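You operate a simulated robot arm through the tools that you are given. There is no shell and no other tool. Be economical: measure what you need, move in short steps, check, and stop when the job is done.

Carry out the task below with a simulated two-armed robot. There is one attempt and no reset: what you move stays moved.

JOB
Lift the small foil tray out, wipe the large one clean, then nest them again.
Fine: hold the tray still while you wipe; cloth back. What is to be rubbed or washed off counts as gone when no trace of it is left.
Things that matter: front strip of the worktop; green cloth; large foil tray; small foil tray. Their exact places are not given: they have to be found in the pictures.

It is judged by the outcome, as a careful person would: the job done as asked, and still so three seconds after it is handed in. It fails if anything else is knocked over, pushed out of place, dropped, spilled or broken. Flat cloth is picked up by pressing the open fingertips on it (5 to 10 N) and closing them slowly along it; thin cloth reads only 2 to 8 mm in the jaws.

ROBOT AND FRAMES
Two 7-joint arms with two-finger parallel grippers on one trunk, on a base that drives. Base frame: it is fixed to the floor where the robot stands at the start and does not move with it; the origin is under the middle of the robot, x ahead of it, y to its left, z up; the surface under the hand at the start is at about z = 91. Units: cm, degrees, N and s.
The left shoulder is at the start at [6, 14.3, 92.6], the right one opposite. With the tool pointing down near the work surface each hand reaches from about 26 to 70 cm from the robot's upright axis, wherever it stands, measured 20 degrees to its own side. Places, roughly: front strip of the worktop [50, -60, 90]; green cloth (11x6x4 cm) [50, -50, 90]; large foil tray (24x17x6 cm) [50, -20, 90]; small foil tray (17x11x7 cm) [50, -20, 90]. Payload 1.57 kg a hand.
The TCP of each hand is the grasp point between the finger pads, 3 cm short of the fingertips. In the tool frame z runs along the fingers and y along their closing line. The gripper opens to 11 cm. The fingers are 2.4 cm wide and 1.2 cm thick; the gripper's body (4.8 by 11.2 cm) begins 7.8 cm behind the TCP.
Orientation is that of the tool frame in the base frame, as a unit quaternion [w, x, y, z]. With the fingers straight down and closing along the base's y, the tool's x points along the base's -x, its y along +y and its z along -z.

CONTROLS
- The arms move only by the tool drive_tool. It takes "left_plan", "right_plan" or both (then of equal length, played together; a hand with none holds still); each is a list of rows, each an object of numbers (a shift or turn left out is 0, a gripper value left out holds the last): "dx", "dy", "dz": the shift along the tool's x, y, z in cm; "wx", "wy", "wz": the turn, a rotation vector about the tool's x, y, z in degrees. In form: [{"dx": .., "dy": .., "dz": .., "wx": .., "wy": .., "wz": ..}, ...]. A call has 1 to 8 rows; each row is the pose to reach, as a shift and turn from the pose commanded when the call began, along the tool's axes at that moment. "left_claw" and "right_claw" are, for a hand that has rows, the closure, from 0 (fully open) to 1 (shut), set as the call begins (left out, the last holds). Rows are played at 5 a second. More than 5 cm and 8.6 degrees between two rows, or a gripper value outside its range, and nothing of the call is played. Where a pose cannot be reached the arm comes as near as it can. A force on the tool above 50 N (or 10 N above the force at the start of the call, whichever is more), or a blocked arm, ends the call early, and 0.2 s more pass. Each finger travels about 4.5 cm/s and halts on what it meets, pressing with about 39 N; the grip force reading is that of the motor and also rises with nothing between the fingers. The clock runs only during rows and for 0.2 s after the last one: add rows that repeat a pose to give the fingers time. The reply holds the time, the measured pose of the TCP, the force on the tool along the base axes, the opening and the grip force, in the units named above and with some noise, with the torque about the TCP (base axes, N m) and any sound that the robot's microphone picked up, and new pictures: "pictures" is both (left out), scene, wrist or none (wrist: the cameras of the hands that moved).
- Cameras (640 x 400 px; columns grow to the right, rows downward): "scene" is now at [2.84, -5.4, 155.14]; the picture's right is [-0.58, -0.81, 0.00], its down [-0.58, 0.41, -0.70] and it looks along [0.57, -0.41, -0.71] (base axes); focal length 275 px, centre (320, 200). "left" rides on the left gripper at [7, -1.6, -14.1] in its tool frame; the picture's right is [0.23, 0.97, 0.00], its down [-0.85, 0.20, -0.48] and it looks along [-0.47, 0.11, 0.88] (tool axes); focal length 222 px, centre (320, 200). "right" rides on the right gripper at [7, 1.6, -14.1] in its tool frame; the picture's right is [-0.23, 0.97, 0.00], its down [-0.85, -0.20, -0.48] and it looks along [-0.47, -0.11, 0.88] (tool axes); focal length 222 px, centre (320, 200).
- lift_body(by): slides the trunk up (or, below 0, down) by that many cm; the arms and the scene camera ride with it, the base frame stays. It gives what a move gives, with no picture.
- base_move(legs): drives the robot by 1 to 6 legs, each [ahead, left, turn to the left] in cm, cm and degrees, along the robot's own axes; the way and the turn of a leg run together, so that a leg with both is an arc; at most 150 cm and 180 degrees a leg. The arms and the cameras ride along, it lands a little off, and it stops where it bumps. It gives what a move gives, and a new picture of the scene camera.
- aim_head(pan, tilt): turns the head with the scene camera to pan (to the left, within 86 degrees either way) and tilt (down, from -29 to 69), counted from straight ahead of the robot. It gives what a move gives, and a new picture of the scene camera.
- measure_at(camera, pixels): for up to 12 pixels [column, row] of the newest picture of that camera ("zoom" is the newest enlarged one), the place [x, y, z] in the base frame of the surface seen there, good to about 0.3 cm, but the place of the scene camera against the robot may be out by one fixed shift of up to 1.8 cm in any direction. No time passes.
- inspect(camera, box): a new picture of the part [left, top, right, bottom] of that camera's present view, enlarged. No time passes.
- finish_job(): hands the job in; it is judged then, once.

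Keep the steps short. Do not move on a guess: measure, check each grasp and each placing, and mend mistakes. In all there are 80 turns and 260 pictures (those below and enlarged ones count). Leave the grippers open and the arms clear of the work at the hand-in unless told otherwise, and finish with a single line.

The tools are called after "Call:" as a command line: name --argument value ..., lists and objects as JSON in quotes. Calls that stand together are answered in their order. drive_tool: Moves the arms, as the interface text tells. Its arguments: {"type":"object","properties":{"left_plan":{"type":"array","items":{"type":"object","properties":{"dx":{"type":"number"},"dy":{"type":"number"},"dz":{"type":"number"},"wx":{"type":"number"},"wy":{"type":"number"},"wz":{"type":"number"}}}},"left_claw":{"type":"number"},"right_plan":{"type":"array","items":{"type":"object","properties":{"dx":{"type":"number"},"dy":{"type":"number"},"dz":{"type":"number"},"wx":{"type":"number"},"wy":{"type":"number"},"wz":{"type":"number"}}}},"right_claw":{"type":"number"},"pictures":{"type":"string","enum":["both","scene","wrist","none"]}},"required":[]} The other tools are called the same way: lift_body (by) slides the trunk up or down; base_move (legs) drives the base; aim_head (pan, tilt) turns the head that bears the scene camera; measure_at (camera, pixels) gives the place of the surface under pixels of a picture; inspect (camera, box) takes an enlarged picture of a part of a camera's view; finish_job () hands the job in.

At the start:

```text
time: 0.0
left_tcp_pos: [45.93, -3.97, 100.05]
left_orientation: [0.0, 0.0, 1.0, 0.0]
left_ft_force: [0.3, -0.3, -0.3]
left_ft_torque: [-0.01, 0.03, 0.01]
left_finger_gap: 11.0
left_finger_force: 0.1
right_tcp_pos: [42.51, -47.38, 100.0]
right_orientation: [0.0, 0.001, 1.0, 0.0]
right_ft_force: [0.1, 0.9, 0.2]
right_ft_torque: [0.04, 0.0, 0.01]
right_finger_gap: 11.02
right_finger_force: 0.0
trunk travel left (down, up): [-52.5, 6.5]
robot x, y, heading: [0.15, 0.04, -0.1]
head pan, tilt: [-35.5, 45.6]
```

scene: 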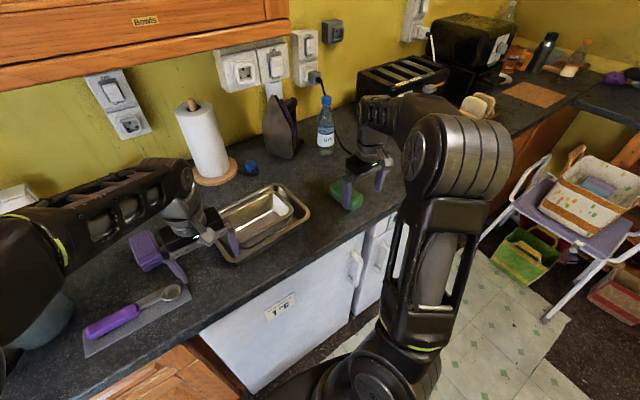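
right: 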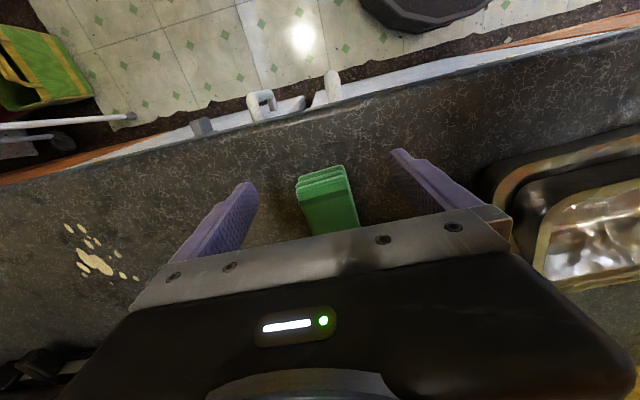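
left: 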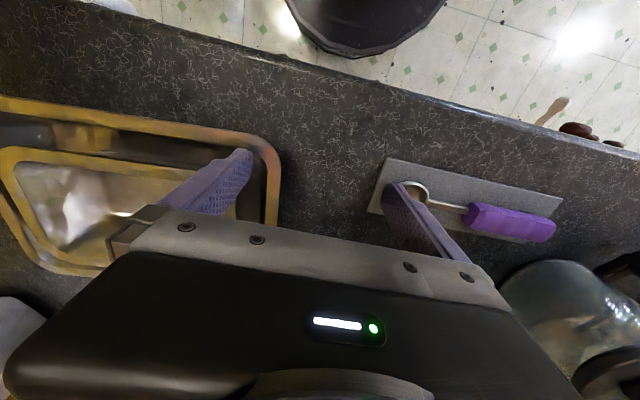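

I see the nested trays around scene pixel (262,222) and the green cloth at (347,195). First I enlarge the area and measure it.

Call:
inspect --camera "scene" --box '[190, 150, 390, 275]'

Call:
inspect --camera "right" --box '[0, 100, 640, 300]'

Call:
inspect --camera "left" --box '[0, 80, 300, 290]'

```text
3.20 times, centred on (290, 212) of scene
```

zoom: 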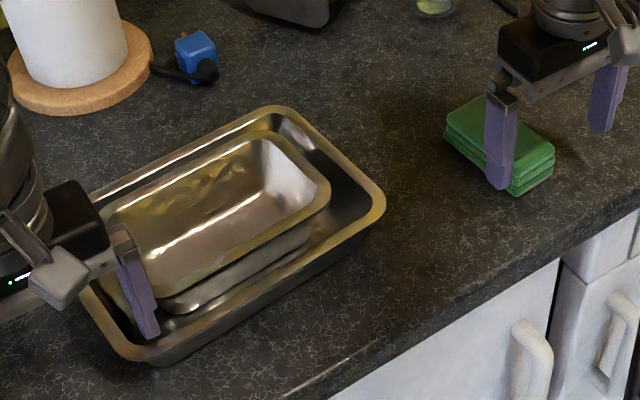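

```text
1.00 times, centred on (320, 200) of right (not enlarged: the box is as wide or as high as the picture)
```

zoom: 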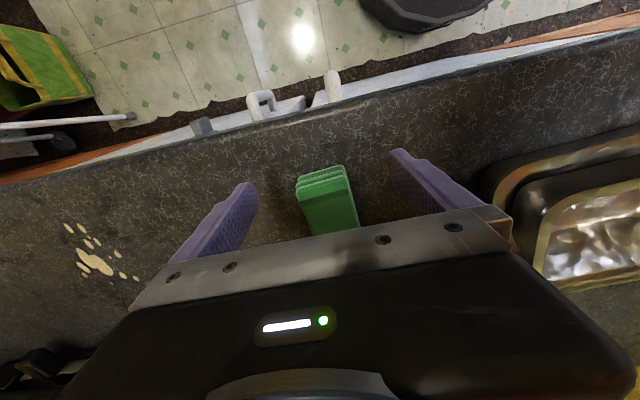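

```text
1.90 times, centred on (150, 185) of left
```

zoom: 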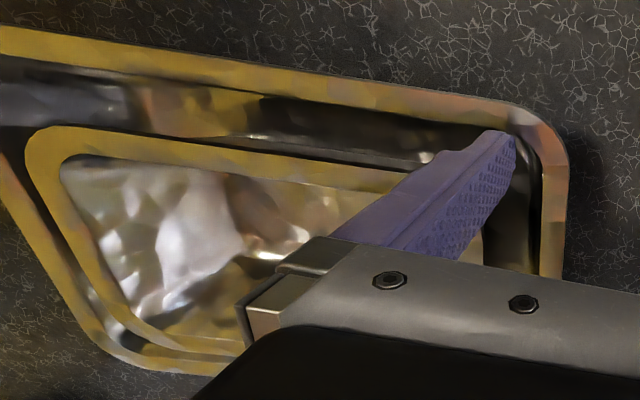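

The cloth lies under the right hand, there is a cream splash on the worktop further right, and the small tray sits inside the large one. Now I measure the trays, the cloth and the splash.

Call:
measure_at --camera "left" --pixels '[[20, 100], [130, 120], [262, 145], [275, 200], [15, 150], [100, 155], [60, 260], [80, 200], [230, 165], [330, 150], [50, 150]]'

Call:
measure_at --camera "right" --pixels '[[300, 180], [342, 170], [310, 230], [356, 225], [95, 260], [70, 228], [120, 275], [280, 130], [500, 195], [545, 215], [600, 75], [20, 185]]'

Call:
measure_at --camera "scene" --pixels '[[278, 185], [308, 213], [240, 261], [273, 193], [291, 207], [240, 242], [218, 212], [262, 215], [240, 248], [345, 185], [362, 200], [333, 188]]'

```text
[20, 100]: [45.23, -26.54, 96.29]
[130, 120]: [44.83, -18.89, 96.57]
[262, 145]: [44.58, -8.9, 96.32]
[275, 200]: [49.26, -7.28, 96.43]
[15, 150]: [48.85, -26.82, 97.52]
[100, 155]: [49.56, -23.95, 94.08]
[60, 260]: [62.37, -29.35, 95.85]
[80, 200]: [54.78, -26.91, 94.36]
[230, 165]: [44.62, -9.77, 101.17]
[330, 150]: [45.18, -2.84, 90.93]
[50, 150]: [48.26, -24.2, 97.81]
```

```text
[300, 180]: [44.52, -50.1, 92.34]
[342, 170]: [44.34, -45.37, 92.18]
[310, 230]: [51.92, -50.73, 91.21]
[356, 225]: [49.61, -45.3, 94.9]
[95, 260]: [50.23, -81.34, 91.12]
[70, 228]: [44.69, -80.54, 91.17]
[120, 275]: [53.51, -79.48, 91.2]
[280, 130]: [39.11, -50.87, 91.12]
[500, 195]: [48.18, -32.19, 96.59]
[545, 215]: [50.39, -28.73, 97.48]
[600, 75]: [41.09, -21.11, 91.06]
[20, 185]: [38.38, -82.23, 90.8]
```

```text
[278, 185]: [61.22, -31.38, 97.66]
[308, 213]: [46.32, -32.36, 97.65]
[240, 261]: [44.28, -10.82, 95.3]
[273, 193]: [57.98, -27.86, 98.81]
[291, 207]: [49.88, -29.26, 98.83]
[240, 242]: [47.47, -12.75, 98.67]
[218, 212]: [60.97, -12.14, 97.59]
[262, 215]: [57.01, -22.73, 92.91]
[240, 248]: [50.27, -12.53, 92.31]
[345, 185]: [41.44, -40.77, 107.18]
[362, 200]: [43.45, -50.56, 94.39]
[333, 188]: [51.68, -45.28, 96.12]
```

The large tray spans about x 44–62, y −32 to −7, with its rim at z 96.5. The small tray's rim is at z 97.6, and the cloth is at about (48,−48). I raise both hands before shifting the base to the right, so that the whole work area is in reach.

Call:
drive_tool --left_plan '[{"dz": -4}, {"dz": -8}, {"dz": -12}, {"dz": -12}]' --right_plan '[{"dz": -4}, {"dz": -8}, {"dz": -12}, {"dz": -12}]' --pictures "none"

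Call:
base_move --legs '[[0, -25, 0]]'

Call:
aim_head --pan 0 --tilt 50

```text
time: 1.0
left_tcp_pos: [45.88, -4.1, 109.04]
left_orientation: [0.0, 0.001, 1.0, 0.0]
left_ft_force: [-0.5, -0.1, 0.8]
left_ft_torque: [-0.01, 0.0, -0.02]
left_finger_gap: 10.99
left_finger_force: 0.0
left hand out of reach, approached as far as the arm can: row 3, 4
right_tcp_pos: [42.56, -47.19, 109.16]
right_orientation: [0.0, 0.0, 1.0, 0.0]
right_ft_force: [-0.3, 0.5, 0.2]
right_ft_torque: [0.02, 0.01, 0.0]
right_finger_gap: 10.97
right_finger_force: 0.0
right hand out of reach, approached as far as the arm can: row 3, 4
trunk travel left (down, up): [-52.5, 6.5]
robot x, y, heading: [0.19, 0.11, -0.2]
head pan, tilt: [-35.5, 45.6]
```

```text
time: 2.8
left_tcp_pos: [46.04, -28.97, 109.0]
left_orientation: [0.001, -0.001, 1.0, 0.0]
left_ft_force: [-0.1, -0.5, 0.7]
left_ft_torque: [0.03, 0.01, 0.0]
left_finger_gap: 11.01
left_finger_force: 0.1
right_tcp_pos: [42.72, -72.34, 108.98]
right_orientation: [0.0, -0.001, 1.0, 0.001]
right_ft_force: [-1.0, 0.2, -0.6]
right_ft_torque: [0.02, 0.03, -0.01]
right_finger_gap: 11.02
right_finger_force: 0.0
trunk travel left (down, up): [-52.5, 6.5]
robot x, y, heading: [0.25, -24.76, 0.2]
head pan, tilt: [-35.5, 45.6]
```

scene: 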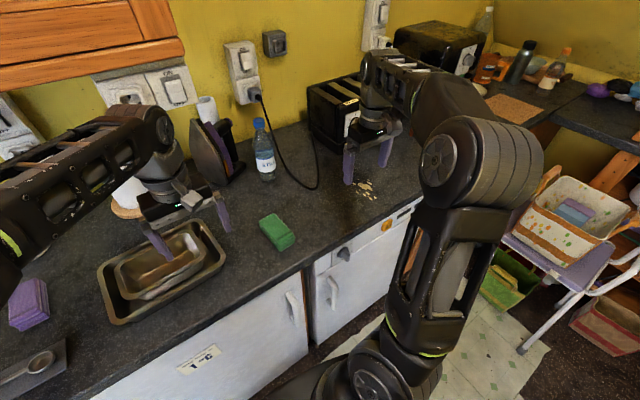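

```text
time: 3.8
left_tcp_pos: [46.04, -28.97, 109.05]
left_orientation: [0.0, -0.003, 1.0, 0.0]
left_ft_force: [0.5, 0.1, -0.2]
left_ft_torque: [0.02, 0.0, -0.04]
left_finger_gap: 11.01
left_finger_force: 0.1
right_tcp_pos: [42.61, -72.21, 109.07]
right_orientation: [0.001, -0.002, 1.0, 0.0]
right_ft_force: [0.3, 0.2, 1.2]
right_ft_torque: [0.01, -0.01, 0.02]
right_finger_gap: 10.99
right_finger_force: 0.1
trunk travel left (down, up): [-52.5, 6.5]
robot x, y, heading: [0.03, -25.51, 0.2]
head pan, tilt: [0.0, 50.0]
```

scene: 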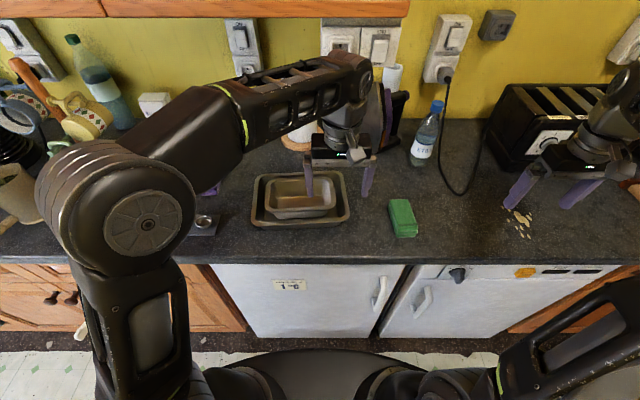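

The base shifted well. I inspect the trays more closely with the scene and left cameras.

Call:
inspect --camera "scene" --box '[230, 150, 430, 260]'

Call:
drive_tool --left_plan '[{"dy": 4}, {"dy": 8, "dx": 2}, {"dy": 12, "dx": 3}, {"dy": 15, "dx": 3}, {"dy": 15, "dx": 3}]' --pictures "wrist"

```text
3.20 times, centred on (330, 205) of scene
```

zoom: 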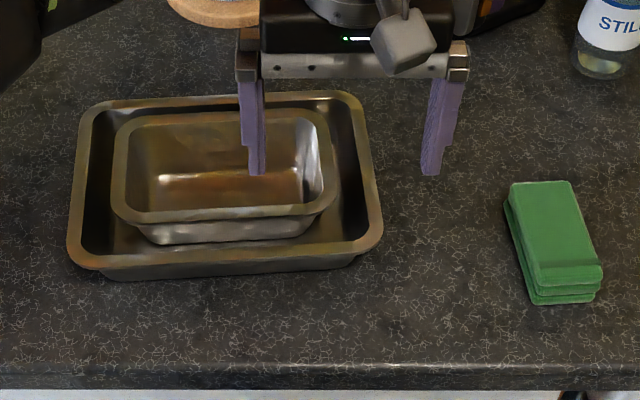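

```text
time: 5.0
left_tcp_pos: [43.05, -13.79, 108.96]
left_orientation: [0.0, -0.002, 1.0, -0.001]
left_ft_force: [0.8, -0.4, 0.4]
left_ft_torque: [-0.02, -0.02, 0.0]
left_finger_gap: 11.0
left_finger_force: 0.1
right_tcp_pos: [42.73, -72.2, 109.08]
right_orientation: [0.0, -0.002, 1.0, -0.001]
right_ft_force: [-0.3, -0.5, 1.0]
right_ft_torque: [0.01, -0.04, 0.01]
right_finger_gap: 11.02
right_finger_force: 0.0
trunk travel left (down, up): [-52.5, 6.5]
robot x, y, heading: [0.18, -24.92, 0.1]
head pan, tilt: [0.0, 50.0]
```

left: 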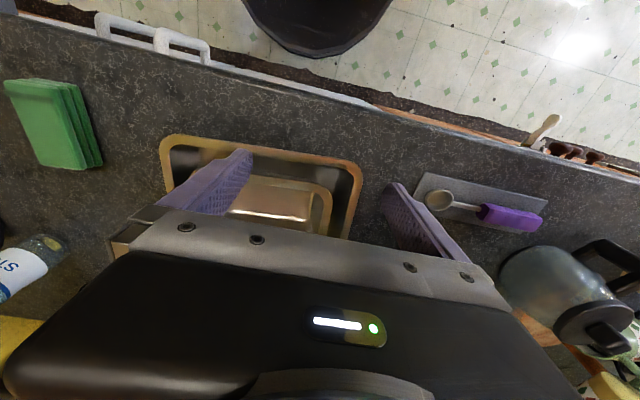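

Now I measure the small tray's rim ends and the large tray's rim from both cameras.

Call:
measure_at --camera "zoom" --pixels '[[121, 165], [327, 155], [220, 213], [180, 117], [80, 190], [370, 190], [220, 256], [130, 210], [330, 195], [90, 150], [540, 230], [300, 115]]'

Call:
measure_at --camera "left" --pixels '[[325, 210], [331, 205], [357, 190], [280, 180], [250, 152], [340, 220], [165, 165], [300, 200], [320, 188]]'

```text
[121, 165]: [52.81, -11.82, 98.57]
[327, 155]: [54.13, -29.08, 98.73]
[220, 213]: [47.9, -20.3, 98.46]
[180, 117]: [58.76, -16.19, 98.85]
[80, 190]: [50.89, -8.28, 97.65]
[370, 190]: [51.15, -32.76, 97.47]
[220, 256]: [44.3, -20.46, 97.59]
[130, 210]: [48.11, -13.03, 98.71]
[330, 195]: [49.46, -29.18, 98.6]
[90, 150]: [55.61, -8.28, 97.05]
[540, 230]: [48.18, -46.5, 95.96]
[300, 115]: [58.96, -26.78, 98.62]
```

```text
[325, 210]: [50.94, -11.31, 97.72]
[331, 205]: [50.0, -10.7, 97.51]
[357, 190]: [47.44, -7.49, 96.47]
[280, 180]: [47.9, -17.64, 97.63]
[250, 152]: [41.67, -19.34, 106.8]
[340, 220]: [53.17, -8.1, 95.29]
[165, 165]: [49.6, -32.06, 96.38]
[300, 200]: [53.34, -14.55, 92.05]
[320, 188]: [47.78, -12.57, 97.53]
```

The small tray's rim runs x 47.7–59, y −28.4 to −11 at z 97.5. I bring the right hand over the tray's right end and pull the left hand slightly away.

Call:
drive_tool --right_plan '[{"dy": 4.5, "dx": -1}, {"dy": 9, "dx": -2}, {"dy": 13.5, "dx": -3}, {"dy": 18, "dx": -4}, {"dy": 22.5, "dx": -5}, {"dy": 27, "dx": -6}, {"dy": 31.5, "dx": -7}, {"dy": 36, "dx": -7.5}]' --left_plan '[{"dy": 1}, {"dy": 2}, {"dy": 3}, {"dy": 4}, {"dy": 5}, {"dy": 6}, {"dy": 7}, {"dy": 7}]' --right_claw 0.74

```text
time: 6.8
left_tcp_pos: [43.17, -6.66, 109.04]
left_orientation: [0.0, -0.002, 1.0, 0.0]
left_ft_force: [0.0, -0.1, 0.1]
left_ft_torque: [-0.01, 0.0, 0.0]
left_finger_gap: 11.04
left_finger_force: 0.1
right_tcp_pos: [50.22, -35.9, 109.35]
right_orientation: [0.0, -0.001, 1.0, 0.0]
right_ft_force: [0.3, 0.5, 0.1]
right_ft_torque: [-0.07, -0.02, -0.04]
right_finger_gap: 2.84
right_finger_force: 0.1
trunk travel left (down, up): [-52.5, 6.5]
robot x, y, heading: [0.08, -25.32, 0.6]
head pan, tilt: [0.0, 50.0]
```

scene: 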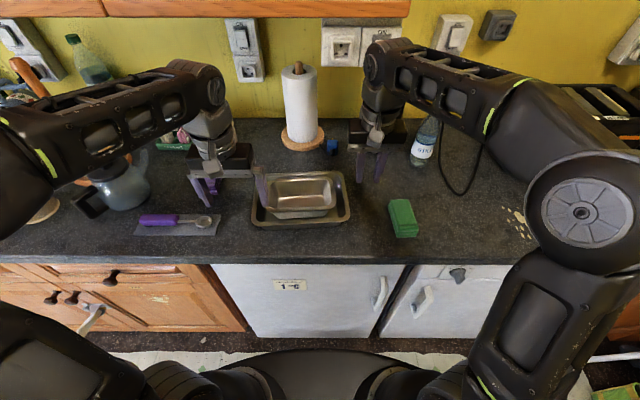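
right: 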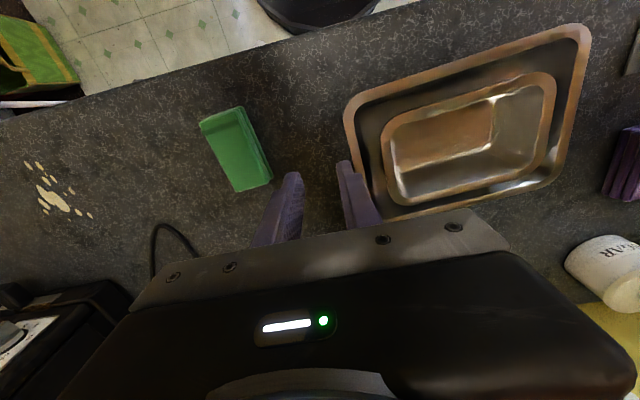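
left: 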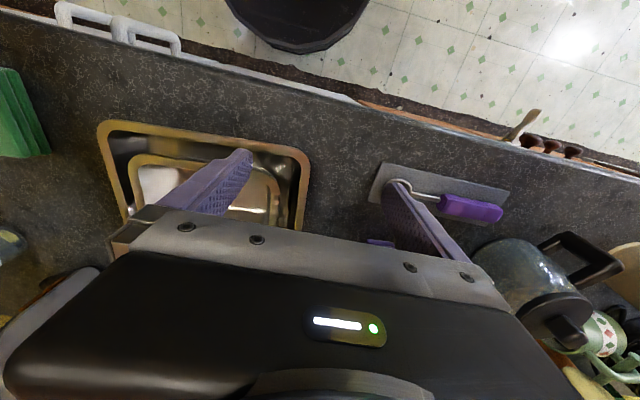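

Now the right wrist camera sees the right ends of both trays; I enlarge that view for exact rim positions.

Call:
inspect --camera "right" --box '[330, 70, 490, 220]'

```text
2.67 times, centred on (410, 145) of right
```

zoom: 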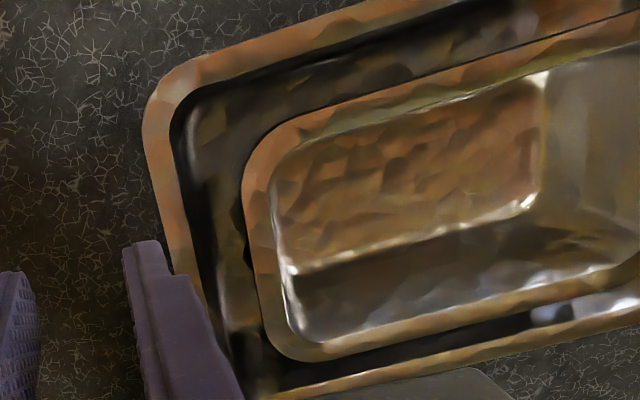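

Call:
measure_at --camera "zoom" --pixels '[[149, 150], [176, 150], [246, 215], [275, 215], [253, 265], [281, 265], [160, 200], [185, 200], [300, 250], [215, 220], [205, 270], [300, 330]]'

```text
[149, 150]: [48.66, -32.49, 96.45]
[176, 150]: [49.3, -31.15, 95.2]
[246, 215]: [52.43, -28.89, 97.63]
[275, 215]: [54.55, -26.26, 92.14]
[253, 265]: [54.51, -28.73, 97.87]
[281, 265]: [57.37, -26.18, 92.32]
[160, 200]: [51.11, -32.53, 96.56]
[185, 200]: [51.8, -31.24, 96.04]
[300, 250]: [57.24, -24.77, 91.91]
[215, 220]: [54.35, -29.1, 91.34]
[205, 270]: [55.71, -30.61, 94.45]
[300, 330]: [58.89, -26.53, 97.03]
```

The rim edge of the small tray is at y −28.8 and the large tray's inner wall at about −31.2. I tilt the right hand 12° so the fingers run parallel to the wall, and stop above the rim to check.

Call:
drive_tool --right_plan '[{"wx": -6, "dx": -1.5, "dy": 3}, {"wx": -12, "dx": -3.1, "dy": 6.8}, {"wx": -12, "dx": -3.1, "dy": 6.8, "dz": 4}, {"wx": -12, "dx": -3.1, "dy": 6.8, "dz": 7.5}, {"wx": -12, "dx": -3.1, "dy": 6.8, "dz": 7.5}]' --right_claw 0.78

Call:
inspect --camera "scene" --box '[240, 130, 400, 240]'

Call:
inspect --camera "right" --box '[200, 80, 520, 280]'

```text
time: 8.0
left_tcp_pos: [43.01, -6.71, 108.99]
left_orientation: [0.0, -0.002, 1.0, 0.001]
left_ft_force: [0.0, 0.1, 0.7]
left_ft_torque: [0.02, 0.03, 0.0]
left_finger_gap: 11.01
left_finger_force: 0.0
right_tcp_pos: [53.29, -29.7, 101.47]
right_orientation: [0.0, -0.001, 0.994, 0.105]
right_ft_force: [-0.4, 0.1, 0.2]
right_ft_torque: [0.01, -0.03, 0.02]
right_finger_gap: 2.41
right_finger_force: 0.0
trunk travel left (down, up): [-52.5, 6.5]
robot x, y, heading: [0.1, -25.15, 0.4]
head pan, tilt: [0.0, 50.0]
```

scene: 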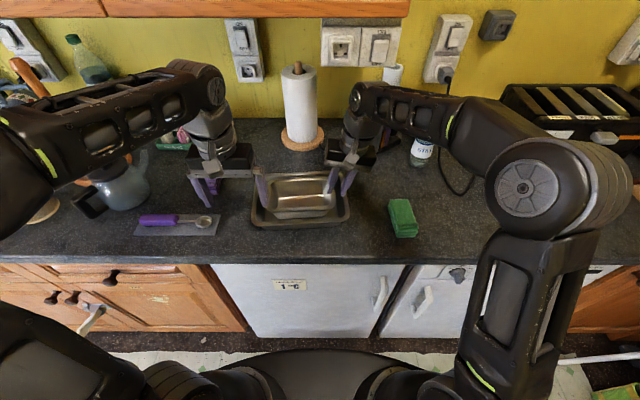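
right: 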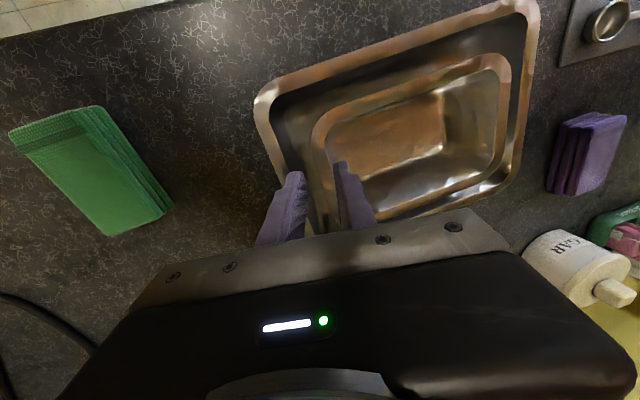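

```text
3.64 times, centred on (320, 185) of scene
```

zoom: 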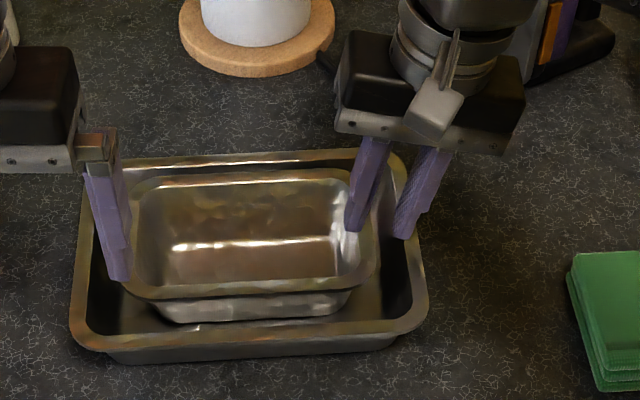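

```text
2.00 times, centred on (360, 180) of right
```

zoom: 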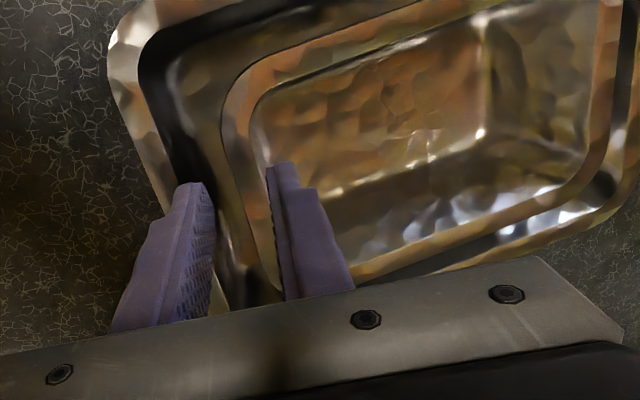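

The fingers straddle the rim but are 0.6 cm too far right. I correct that, descend along the tool axis and check the force.

Call:
drive_tool --right_plan '[{"dy": 0.6}, {"dy": 0.6, "dz": 1.3}, {"dy": 0.6, "dz": 2.5}, {"dy": 0.6, "dz": 3.6}, {"dy": 0.6, "dz": 3.6}]' --pictures "wrist"

Call:
inspect --camera "scene" --box '[240, 130, 400, 240]'

```text
time: 9.2
left_tcp_pos: [43.1, -6.92, 108.98]
left_orientation: [0.0, -0.002, 1.0, 0.0]
left_ft_force: [-0.2, 0.0, -0.8]
left_ft_torque: [-0.01, -0.01, -0.01]
left_finger_gap: 11.01
left_finger_force: 0.0
right_tcp_pos: [53.15, -27.87, 98.1]
right_orientation: [0.0, -0.001, 0.995, 0.104]
right_ft_force: [0.2, 0.2, -0.5]
right_ft_torque: [0.01, 0.04, 0.04]
right_finger_gap: 2.44
right_finger_force: 0.0
trunk travel left (down, up): [-52.5, 6.5]
robot x, y, heading: [0.44, -24.93, 0.4]
head pan, tilt: [0.0, 50.0]
```

right: 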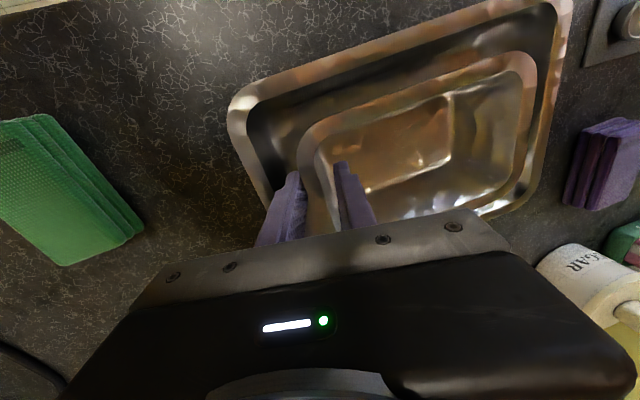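

```text
3.64 times, centred on (320, 185) of scene
```

zoom: 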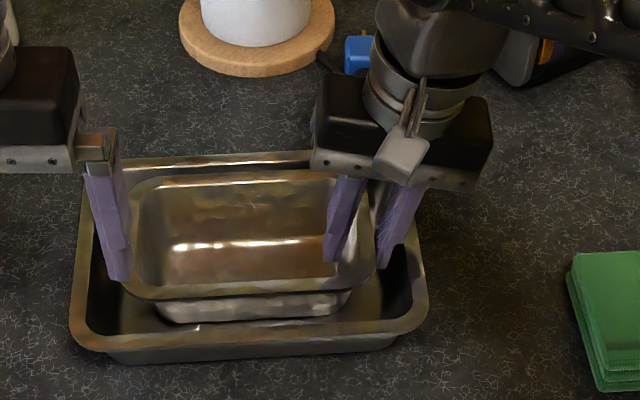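

No contact force, and the fingers straddle the wall with the outer one inside the gap. I close gently and give the fingers time.

Call:
drive_tool --right_plan '[{"dz": 0}, {"dz": 0}, {"dz": 0}, {"dz": 0}]' --right_claw 1 --pictures "none"

Call:
drive_tool --right_plan '[{"dz": -0.5}, {"dz": -1}, {"dz": -1.5}, {"dz": -1.5}]' --pictures "both"

```text
time: 10.2
left_tcp_pos: [43.14, -6.83, 109.09]
left_orientation: [0.0, -0.001, 1.0, 0.0]
left_ft_force: [0.0, 0.6, 0.7]
left_ft_torque: [-0.01, -0.03, 0.01]
left_finger_gap: 10.98
left_finger_force: 0.0
right_tcp_pos: [53.16, -28.05, 98.27]
right_orientation: [0.0, -0.001, 0.995, 0.104]
right_ft_force: [0.2, 0.6, -1.0]
right_ft_torque: [-0.06, -0.04, 0.04]
right_finger_gap: 0.31
right_finger_force: 24.6
trunk travel left (down, up): [-52.5, 6.5]
robot x, y, heading: [0.1, -25.16, 0.1]
head pan, tilt: [0.0, 50.0]
```

```text
time: 11.2
left_tcp_pos: [43.1, -6.82, 108.96]
left_orientation: [0.001, -0.002, 1.0, 0.0]
left_ft_force: [0.4, -0.2, -0.1]
left_ft_torque: [-0.01, 0.0, 0.02]
left_finger_gap: 11.0
left_finger_force: 0.1
right_tcp_pos: [53.21, -28.27, 99.63]
right_orientation: [0.0, -0.001, 0.995, 0.104]
right_ft_force: [-0.4, -0.1, 0.0]
right_ft_torque: [-0.03, -0.01, -0.01]
right_finger_gap: 0.33
right_finger_force: 24.8
trunk travel left (down, up): [-52.5, 6.5]
robot x, y, heading: [0.05, -24.96, 0.4]
head pan, tilt: [0.0, 50.0]
```

scene: 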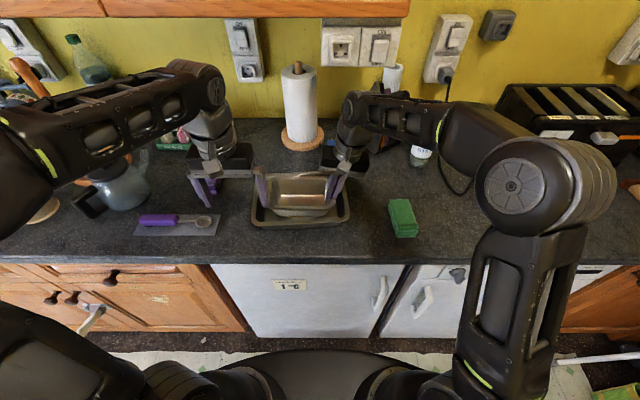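
right: 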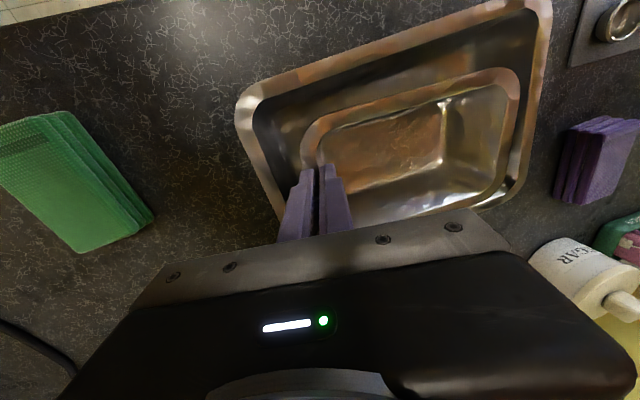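

The jaws hold 0.3 cm of wall. I check whether the tray lifted with them, and level.

Call:
inspect --camera "scene" --box '[240, 130, 400, 240]'

Call:
measure_at --camera "zoom" --pixels '[[130, 270], [370, 245], [240, 286], [150, 180], [85, 325]]'

```text
3.64 times, centred on (320, 185) of scene
```

zoom: 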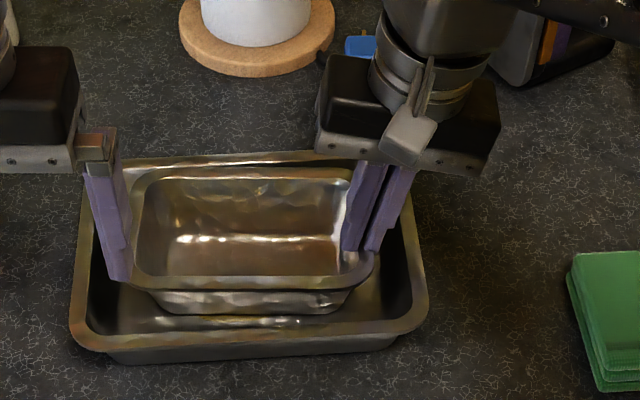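

```text
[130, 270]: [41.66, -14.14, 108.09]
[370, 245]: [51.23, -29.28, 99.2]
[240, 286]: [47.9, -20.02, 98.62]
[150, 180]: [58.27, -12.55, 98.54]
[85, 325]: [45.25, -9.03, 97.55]
```

The right end seems raised while the left end may still rest inside. I lift straight up another 3 cm and look again, moving the left hand aside.

Call:
drive_tool --right_plan '[{"dy": 0.2, "dz": -1}, {"dy": 0.4, "dz": -2}, {"dy": 0.62, "dz": -3}, {"dy": 0.62, "dz": -3}]' --left_plan '[{"dy": 1.5}, {"dy": 3}, {"dy": 4}, {"dy": 4}]' --pictures "none"

Call:
inspect --camera "scene" --box '[240, 130, 400, 240]'

Call:
measure_at --camera "zoom" --pixels '[[150, 180], [240, 280], [340, 280], [180, 290]]'

```text
time: 12.2
left_tcp_pos: [43.07, -2.9, 108.94]
left_orientation: [-0.001, -0.002, 1.0, 0.0]
left_ft_force: [-0.4, 0.8, -0.1]
left_ft_torque: [-0.01, -0.02, -0.01]
left_finger_gap: 11.02
left_finger_force: 0.0
right_tcp_pos: [53.17, -28.49, 102.77]
right_orientation: [0.0, -0.001, 0.995, 0.104]
right_ft_force: [-0.2, 0.4, -1.0]
right_ft_torque: [-0.09, 0.0, 0.0]
right_finger_gap: 0.36
right_finger_force: 24.8
trunk travel left (down, up): [-52.5, 6.5]
robot x, y, heading: [0.18, -25.2, 0.0]
head pan, tilt: [0.0, 50.0]
```

```text
3.64 times, centred on (320, 185) of scene
```

zoom: 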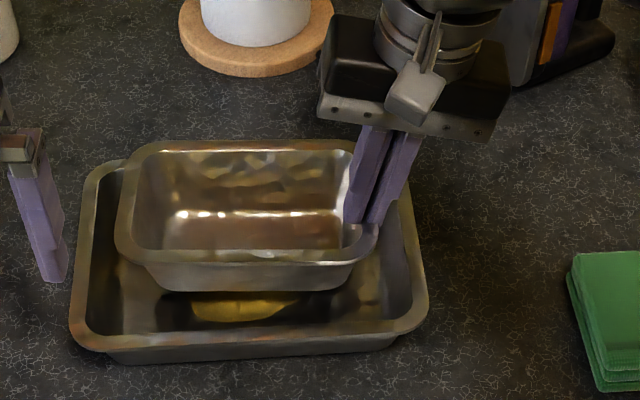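

```text
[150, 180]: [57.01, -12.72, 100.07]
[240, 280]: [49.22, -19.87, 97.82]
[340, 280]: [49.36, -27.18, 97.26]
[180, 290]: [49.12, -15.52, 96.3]
```

The small tray is lifted clear, nearly level, and a yellow stain shows on the large tray's floor. I lift another 4.5 cm before carrying it.

Call:
drive_tool --right_plan '[{"dy": 0.3, "dz": -1.5}, {"dy": 0.62, "dz": -3}, {"dy": 0.94, "dz": -4.4}, {"dy": 0.94, "dz": -4.4}]' --pictures "both"

Call:
inspect --camera "scene" --box '[240, 120, 420, 240]'

Call:
measure_at --camera "zoom" --pixels '[[125, 180], [230, 265], [300, 262], [320, 250], [250, 275], [160, 262]]'

```text
time: 13.2
left_tcp_pos: [42.91, -2.85, 108.92]
left_orientation: [-0.001, -0.002, 1.0, 0.0]
left_ft_force: [0.4, 0.6, -0.4]
left_ft_torque: [-0.04, -0.02, 0.0]
left_finger_gap: 11.01
left_finger_force: 0.0
right_tcp_pos: [53.3, -28.58, 107.33]
right_orientation: [0.0, -0.002, 0.994, 0.105]
right_ft_force: [0.3, -0.7, -1.7]
right_ft_torque: [-0.09, 0.02, 0.0]
right_finger_gap: 0.32
right_finger_force: 24.3
trunk travel left (down, up): [-52.5, 6.5]
robot x, y, heading: [-0.15, -25.18, 0.3]
head pan, tilt: [0.0, 50.0]
```

scene: 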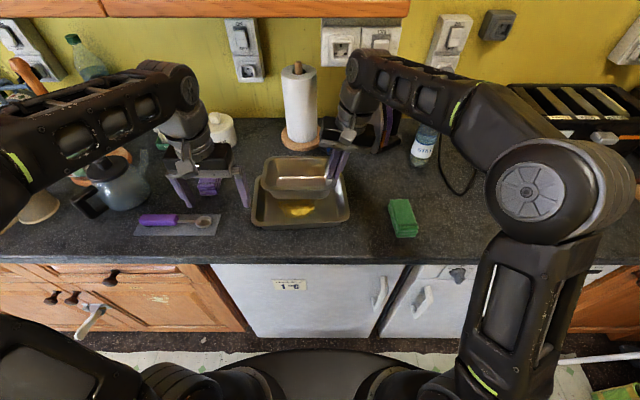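
right: 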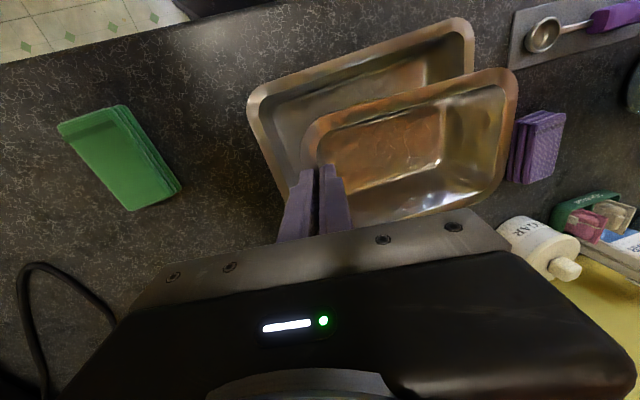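

```text
3.33 times, centred on (330, 180) of scene
```

zoom: 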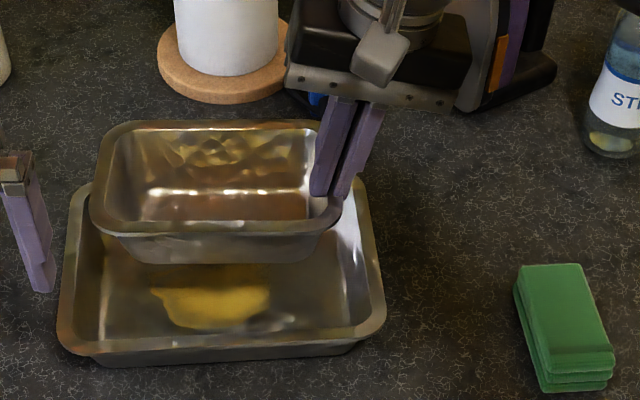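

```text
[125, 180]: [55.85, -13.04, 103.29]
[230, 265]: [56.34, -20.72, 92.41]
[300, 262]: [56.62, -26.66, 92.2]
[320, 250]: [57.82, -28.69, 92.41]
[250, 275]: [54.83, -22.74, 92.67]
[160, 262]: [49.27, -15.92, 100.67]
```

The tray is held and clear. I carry it right, level, past the cloth, toward the free worktop at about (48,−62).

Call:
drive_tool --right_plan '[{"dy": -4.4, "dz": -0.94, "dx": 0.8}, {"dy": -8.8, "dz": -1.87, "dx": 1.6}, {"dy": -13.2, "dz": -2.8, "dx": 2.4}, {"dy": -17.6, "dz": -3.74, "dx": 3.2}, {"dy": -22, "dz": -4.67, "dx": 4}, {"dy": -26.4, "dz": -5.6, "dx": 4.8}, {"dy": -30.8, "dz": -6.54, "dx": 5.3}, {"dy": -35.2, "dz": -7.47, "dx": 5.3}]' --pictures "none"

Call:
drive_tool --right_plan '[{"dy": -3, "dz": -0.64}, {"dy": -5.8, "dz": -1.23}, {"dy": -5.8, "dz": -1.23}]' --pictures "both"

```text
time: 15.0
left_tcp_pos: [43.02, -2.96, 108.98]
left_orientation: [0.001, -0.001, 1.0, 0.0]
left_ft_force: [0.4, -1.6, 0.2]
left_ft_torque: [0.02, 0.02, -0.01]
left_finger_gap: 11.01
left_finger_force: 0.1
right_tcp_pos: [47.25, -64.28, 107.68]
right_orientation: [0.013, -0.002, 0.995, 0.097]
right_ft_force: [-1.1, -0.5, -0.6]
right_ft_torque: [-0.06, -0.01, -0.01]
right_finger_gap: 0.36
right_finger_force: 24.8
right hand out of reach, approached as far as the arm can: row 8
trunk travel left (down, up): [-52.5, 6.5]
robot x, y, heading: [0.0, -25.11, 0.0]
head pan, tilt: [0.0, 50.0]
```

```text
time: 15.8
left_tcp_pos: [42.82, -3.16, 109.1]
left_orientation: [0.001, -0.001, 1.0, 0.001]
left_ft_force: [-0.2, -0.8, 0.0]
left_ft_torque: [0.06, -0.02, 0.03]
left_finger_gap: 11.01
left_finger_force: 0.1
right_tcp_pos: [44.78, -67.89, 106.86]
right_orientation: [0.014, 0.003, 0.994, 0.104]
right_ft_force: [0.9, -0.5, -1.8]
right_ft_torque: [-0.09, 0.0, -0.02]
right_finger_gap: 0.35
right_finger_force: 23.9
right hand out of reach, approached as far as the arm can: row 1, 2, 3
trunk travel left (down, up): [-52.5, 6.5]
robot x, y, heading: [-0.4, -24.96, 0.2]
head pan, tilt: [0.0, 50.0]
```

scene: 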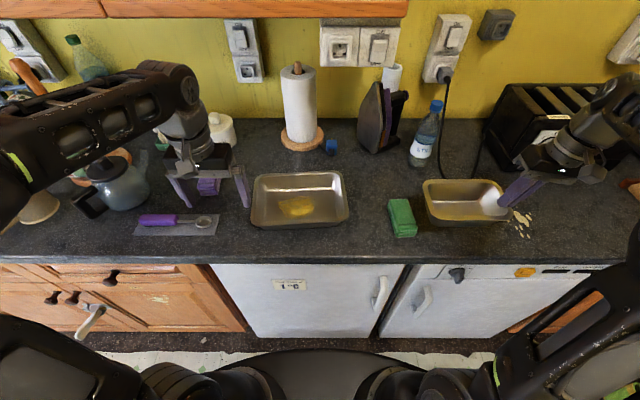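
right: 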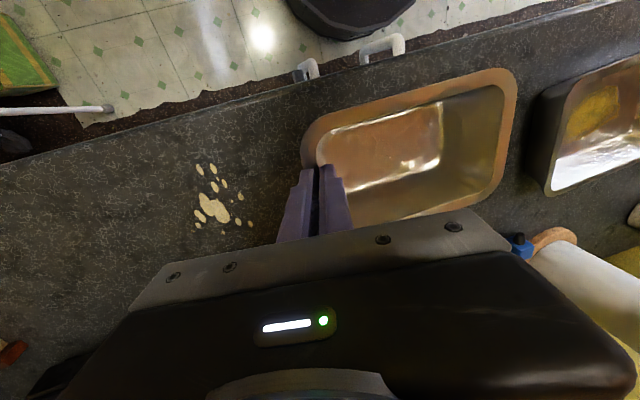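

The arm reaches its limit at this height, so I shift the base 4 cm right and then read the pose.

Call:
base_move --legs '[[0, -4, 0]]'

Call:
drive_tool --right_plan '[{"dz": 1, "dy": -0.2, "dx": -1}, {"dz": 2, "dy": -0.4, "dx": -2}, {"dz": 3, "dy": -0.6, "dx": -3}, {"dz": 3, "dy": -0.6, "dx": -3}]' --pictures "both"

Call:
inspect --camera "scene" --box '[360, 130, 560, 250]'

```text
time: 16.7
left_tcp_pos: [42.96, -7.0, 108.95]
left_orientation: [0.0, -0.002, 1.0, 0.001]
left_ft_force: [-0.1, -0.4, -0.6]
left_ft_torque: [0.06, 0.01, -0.06]
left_finger_gap: 11.02
left_finger_force: 0.0
right_tcp_pos: [44.9, -71.86, 106.76]
right_orientation: [0.012, 0.003, 0.995, 0.104]
right_ft_force: [-0.4, -0.6, -1.3]
right_ft_torque: [-0.09, 0.01, 0.0]
right_finger_gap: 0.33
right_finger_force: 24.7
trunk travel left (down, up): [-52.5, 6.5]
robot x, y, heading: [0.24, -29.43, 0.5]
head pan, tilt: [0.0, 50.0]
```

scene: 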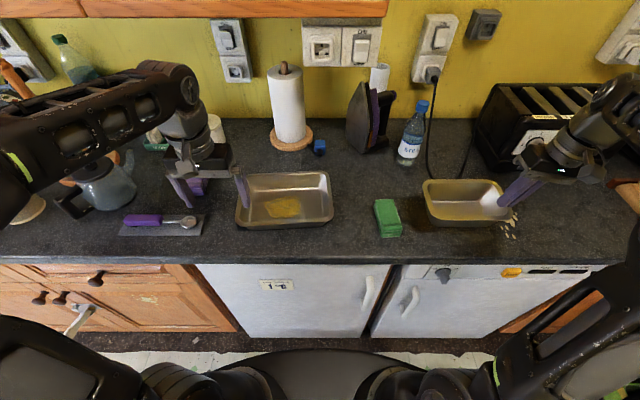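

```text
time: 17.7
left_tcp_pos: [43.05, -6.81, 109.04]
left_orientation: [0.0, -0.002, 1.0, 0.0]
left_ft_force: [0.6, 0.1, -0.1]
left_ft_torque: [0.0, -0.01, 0.04]
left_finger_gap: 10.99
left_finger_force: 0.1
right_tcp_pos: [47.79, -71.57, 103.98]
right_orientation: [0.013, 0.003, 0.995, 0.103]
right_ft_force: [0.5, -0.7, -1.2]
right_ft_torque: [-0.1, 0.02, 0.0]
right_finger_gap: 0.35
right_finger_force: 24.5
trunk travel left (down, up): [-52.5, 6.5]
robot x, y, heading: [0.07, -29.26, 0.4]
head pan, tilt: [0.0, 50.0]
```

scene: 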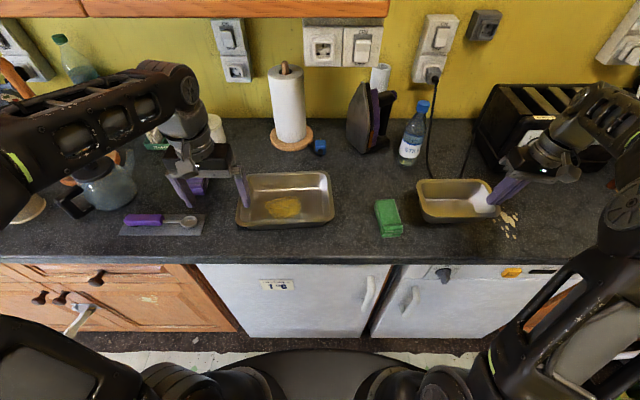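
right: 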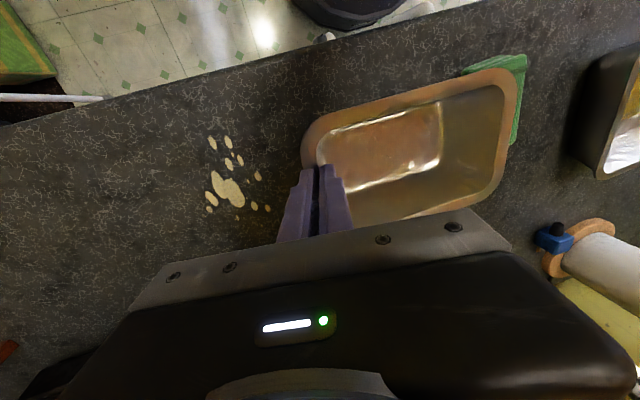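

```text
3.20 times, centred on (460, 190) of scene
```

zoom: 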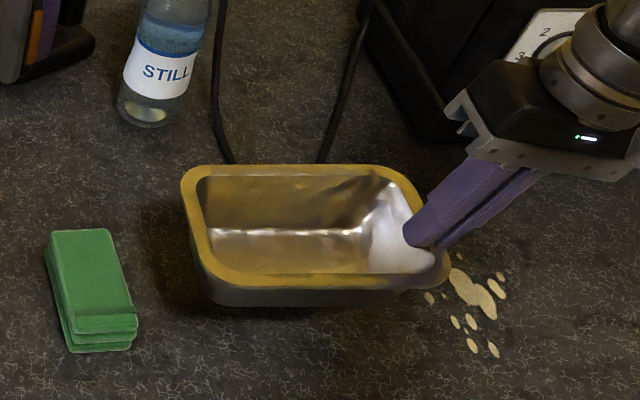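

I measure the tray ends, the splash's nearest drop, the cable and the cloth edge before lowering.

Call:
measure_at --camera "zoom" --pixels '[[185, 190], [185, 230], [300, 280], [448, 268], [430, 298], [455, 321], [470, 345], [135, 335], [120, 250], [230, 160], [320, 160], [200, 290]]'

Call:
measure_at --camera "right" --pixels '[[258, 177], [265, 208], [227, 187], [520, 80], [510, 90], [305, 150], [340, 120], [450, 85], [325, 240], [450, 205]]'

```text
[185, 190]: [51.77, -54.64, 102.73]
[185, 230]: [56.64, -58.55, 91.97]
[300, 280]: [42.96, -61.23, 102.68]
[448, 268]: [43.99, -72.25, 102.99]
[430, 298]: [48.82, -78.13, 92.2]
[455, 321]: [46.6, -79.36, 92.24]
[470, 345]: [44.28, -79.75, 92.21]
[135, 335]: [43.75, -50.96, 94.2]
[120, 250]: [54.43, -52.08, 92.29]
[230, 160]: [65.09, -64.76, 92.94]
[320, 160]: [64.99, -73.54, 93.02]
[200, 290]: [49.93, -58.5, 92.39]
```

```text
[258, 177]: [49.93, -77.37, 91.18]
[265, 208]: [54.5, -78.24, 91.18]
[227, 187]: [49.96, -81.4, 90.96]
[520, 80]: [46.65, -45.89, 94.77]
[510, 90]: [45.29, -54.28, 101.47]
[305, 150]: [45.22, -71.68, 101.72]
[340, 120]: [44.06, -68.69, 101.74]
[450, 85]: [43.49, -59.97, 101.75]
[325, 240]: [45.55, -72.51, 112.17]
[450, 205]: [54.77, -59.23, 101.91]
```

The tray hangs level at rim z 101.7, spanning y −72 to −54.3, clear of the cloth (−51) and the splash (−77). I lower it about 4.3 cm until it touches.

Call:
drive_tool --right_plan '[{"dy": -0.3, "dz": 1.5}, {"dy": -0.62, "dz": 3}, {"dy": -0.8, "dz": 3.8}, {"dy": -0.87, "dz": 4.2}, {"dy": -0.87, "dz": 4.2}]' --pictures "wrist"

Call:
measure_at --camera "right" --pixels '[[510, 90], [305, 150], [340, 120], [450, 85], [450, 205], [480, 80]]'

```text
time: 18.9
left_tcp_pos: [43.01, -7.01, 108.99]
left_orientation: [0.0, -0.002, 1.0, 0.0]
left_ft_force: [0.0, -0.5, 0.4]
left_ft_torque: [0.0, -0.01, 0.03]
left_finger_gap: 11.0
left_finger_force: 0.1
right_tcp_pos: [47.93, -71.53, 99.49]
right_orientation: [0.013, 0.003, 0.995, 0.102]
right_ft_force: [0.0, -0.5, -1.6]
right_ft_torque: [-0.07, 0.01, 0.0]
right_finger_gap: 0.32
right_finger_force: 24.5
trunk travel left (down, up): [-52.5, 6.5]
robot x, y, heading: [0.01, -29.14, 0.3]
head pan, tilt: [0.0, 50.0]
```

right: 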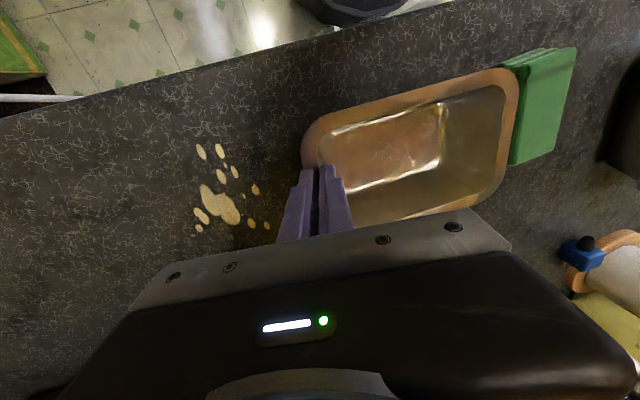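

```text
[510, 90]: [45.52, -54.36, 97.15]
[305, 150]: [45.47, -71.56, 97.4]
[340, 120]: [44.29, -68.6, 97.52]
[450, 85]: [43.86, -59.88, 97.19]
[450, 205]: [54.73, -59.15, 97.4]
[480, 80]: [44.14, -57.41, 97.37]
```

The rim is at about 97.3 and nearly touching. I lower it another 0.4 cm in small steps.

Call:
drive_tool --right_plan '[{"dz": 0.15}, {"dz": 0.3}, {"dz": 0.4, "dy": -0.05}, {"dz": 0.4, "dy": -0.05}]' --pictures "wrist"

Call:
measure_at --camera "right" --pixels '[[510, 90], [305, 150], [340, 120], [450, 85], [450, 205], [480, 80]]'

```text
time: 19.9
left_tcp_pos: [42.99, -6.81, 108.98]
left_orientation: [0.001, -0.002, 1.0, -0.001]
left_ft_force: [1.0, -0.1, 0.1]
left_ft_torque: [-0.01, -0.02, 0.0]
left_finger_gap: 11.02
left_finger_force: 0.1
right_tcp_pos: [48.09, -71.52, 99.14]
right_orientation: [0.014, 0.003, 0.995, 0.103]
right_ft_force: [2.8, -1.6, 13.6]
right_ft_torque: [0.01, 0.19, 0.0]
right_finger_gap: 0.33
right_finger_force: 24.2
trunk travel left (down, up): [-52.5, 6.5]
robot x, y, heading: [0.27, -29.1, 0.3]
head pan, tilt: [0.0, 50.0]
```

right: 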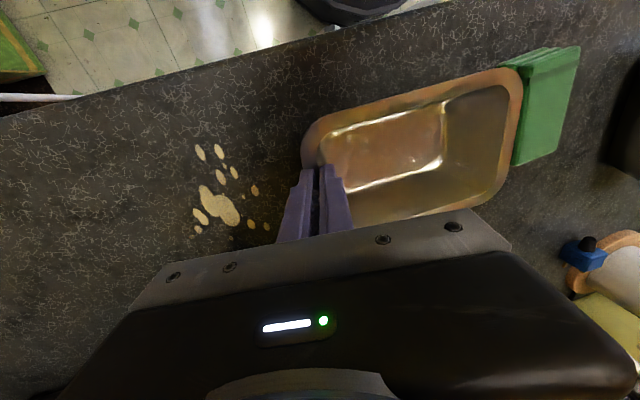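

```text
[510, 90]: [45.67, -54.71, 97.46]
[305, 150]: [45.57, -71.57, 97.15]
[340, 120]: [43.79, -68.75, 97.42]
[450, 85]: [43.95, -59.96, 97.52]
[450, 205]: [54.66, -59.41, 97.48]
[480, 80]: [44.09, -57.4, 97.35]
```

It stands on the worktop (contact 13.6 N). I ease off 0.2 cm, open, then withdraw along the tool axis.

Call:
drive_tool --right_plan '[{"dz": -0.15}, {"dz": -0.15}]' --pictures "none"

Call:
drive_tool --right_plan '[{"dz": 0}, {"dz": 0}, {"dz": -2}, {"dz": -5}, {"dz": -7}, {"dz": -7}]' --right_claw 0.75 --pictures "both"

```text
time: 20.5
left_tcp_pos: [42.94, -6.81, 108.97]
left_orientation: [0.0, -0.001, 1.0, 0.0]
left_ft_force: [-0.1, 1.0, -0.1]
left_ft_torque: [0.03, -0.01, 0.03]
left_finger_gap: 10.97
left_finger_force: 0.0
right_tcp_pos: [47.87, -71.68, 99.23]
right_orientation: [0.012, 0.003, 0.995, 0.103]
right_ft_force: [0.8, 0.8, 3.1]
right_ft_torque: [0.04, 0.04, -0.04]
right_finger_gap: 0.34
right_finger_force: 24.1
trunk travel left (down, up): [-52.5, 6.5]
robot x, y, heading: [0.02, -29.32, 0.2]
head pan, tilt: [0.0, 50.0]
```

```text
time: 21.9
left_tcp_pos: [43.0, -6.81, 108.9]
left_orientation: [0.0, -0.001, 1.0, 0.0]
left_ft_force: [0.2, -1.2, 0.4]
left_ft_torque: [0.0, -0.01, 0.0]
left_finger_gap: 10.99
left_finger_force: 0.0
right_tcp_pos: [47.77, -72.92, 105.05]
right_orientation: [0.014, 0.003, 0.995, 0.103]
right_ft_force: [-0.5, 0.4, 1.1]
right_ft_torque: [0.03, 0.0, 0.04]
right_finger_gap: 2.76
right_finger_force: 0.0
right hand out of reach, approached as far as the arm can: row 5, 6
trunk travel left (down, up): [-52.5, 6.5]
robot x, y, heading: [-0.34, -29.03, 0.5]
head pan, tilt: [0.0, 50.0]
```

scene: 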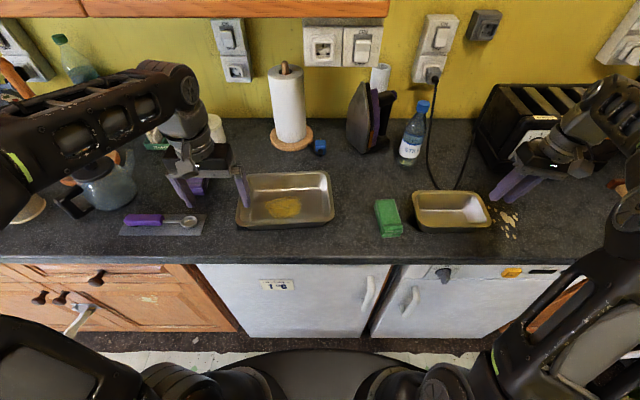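
right: 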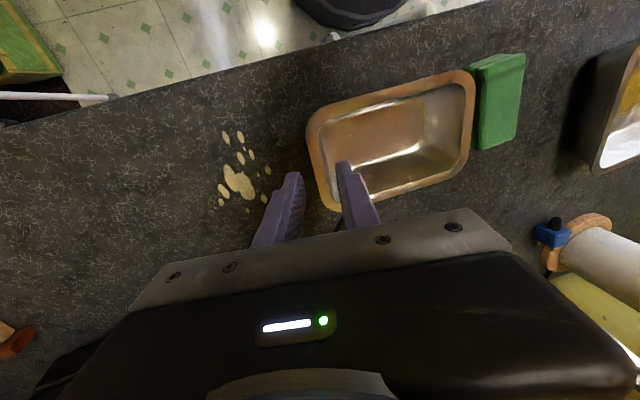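

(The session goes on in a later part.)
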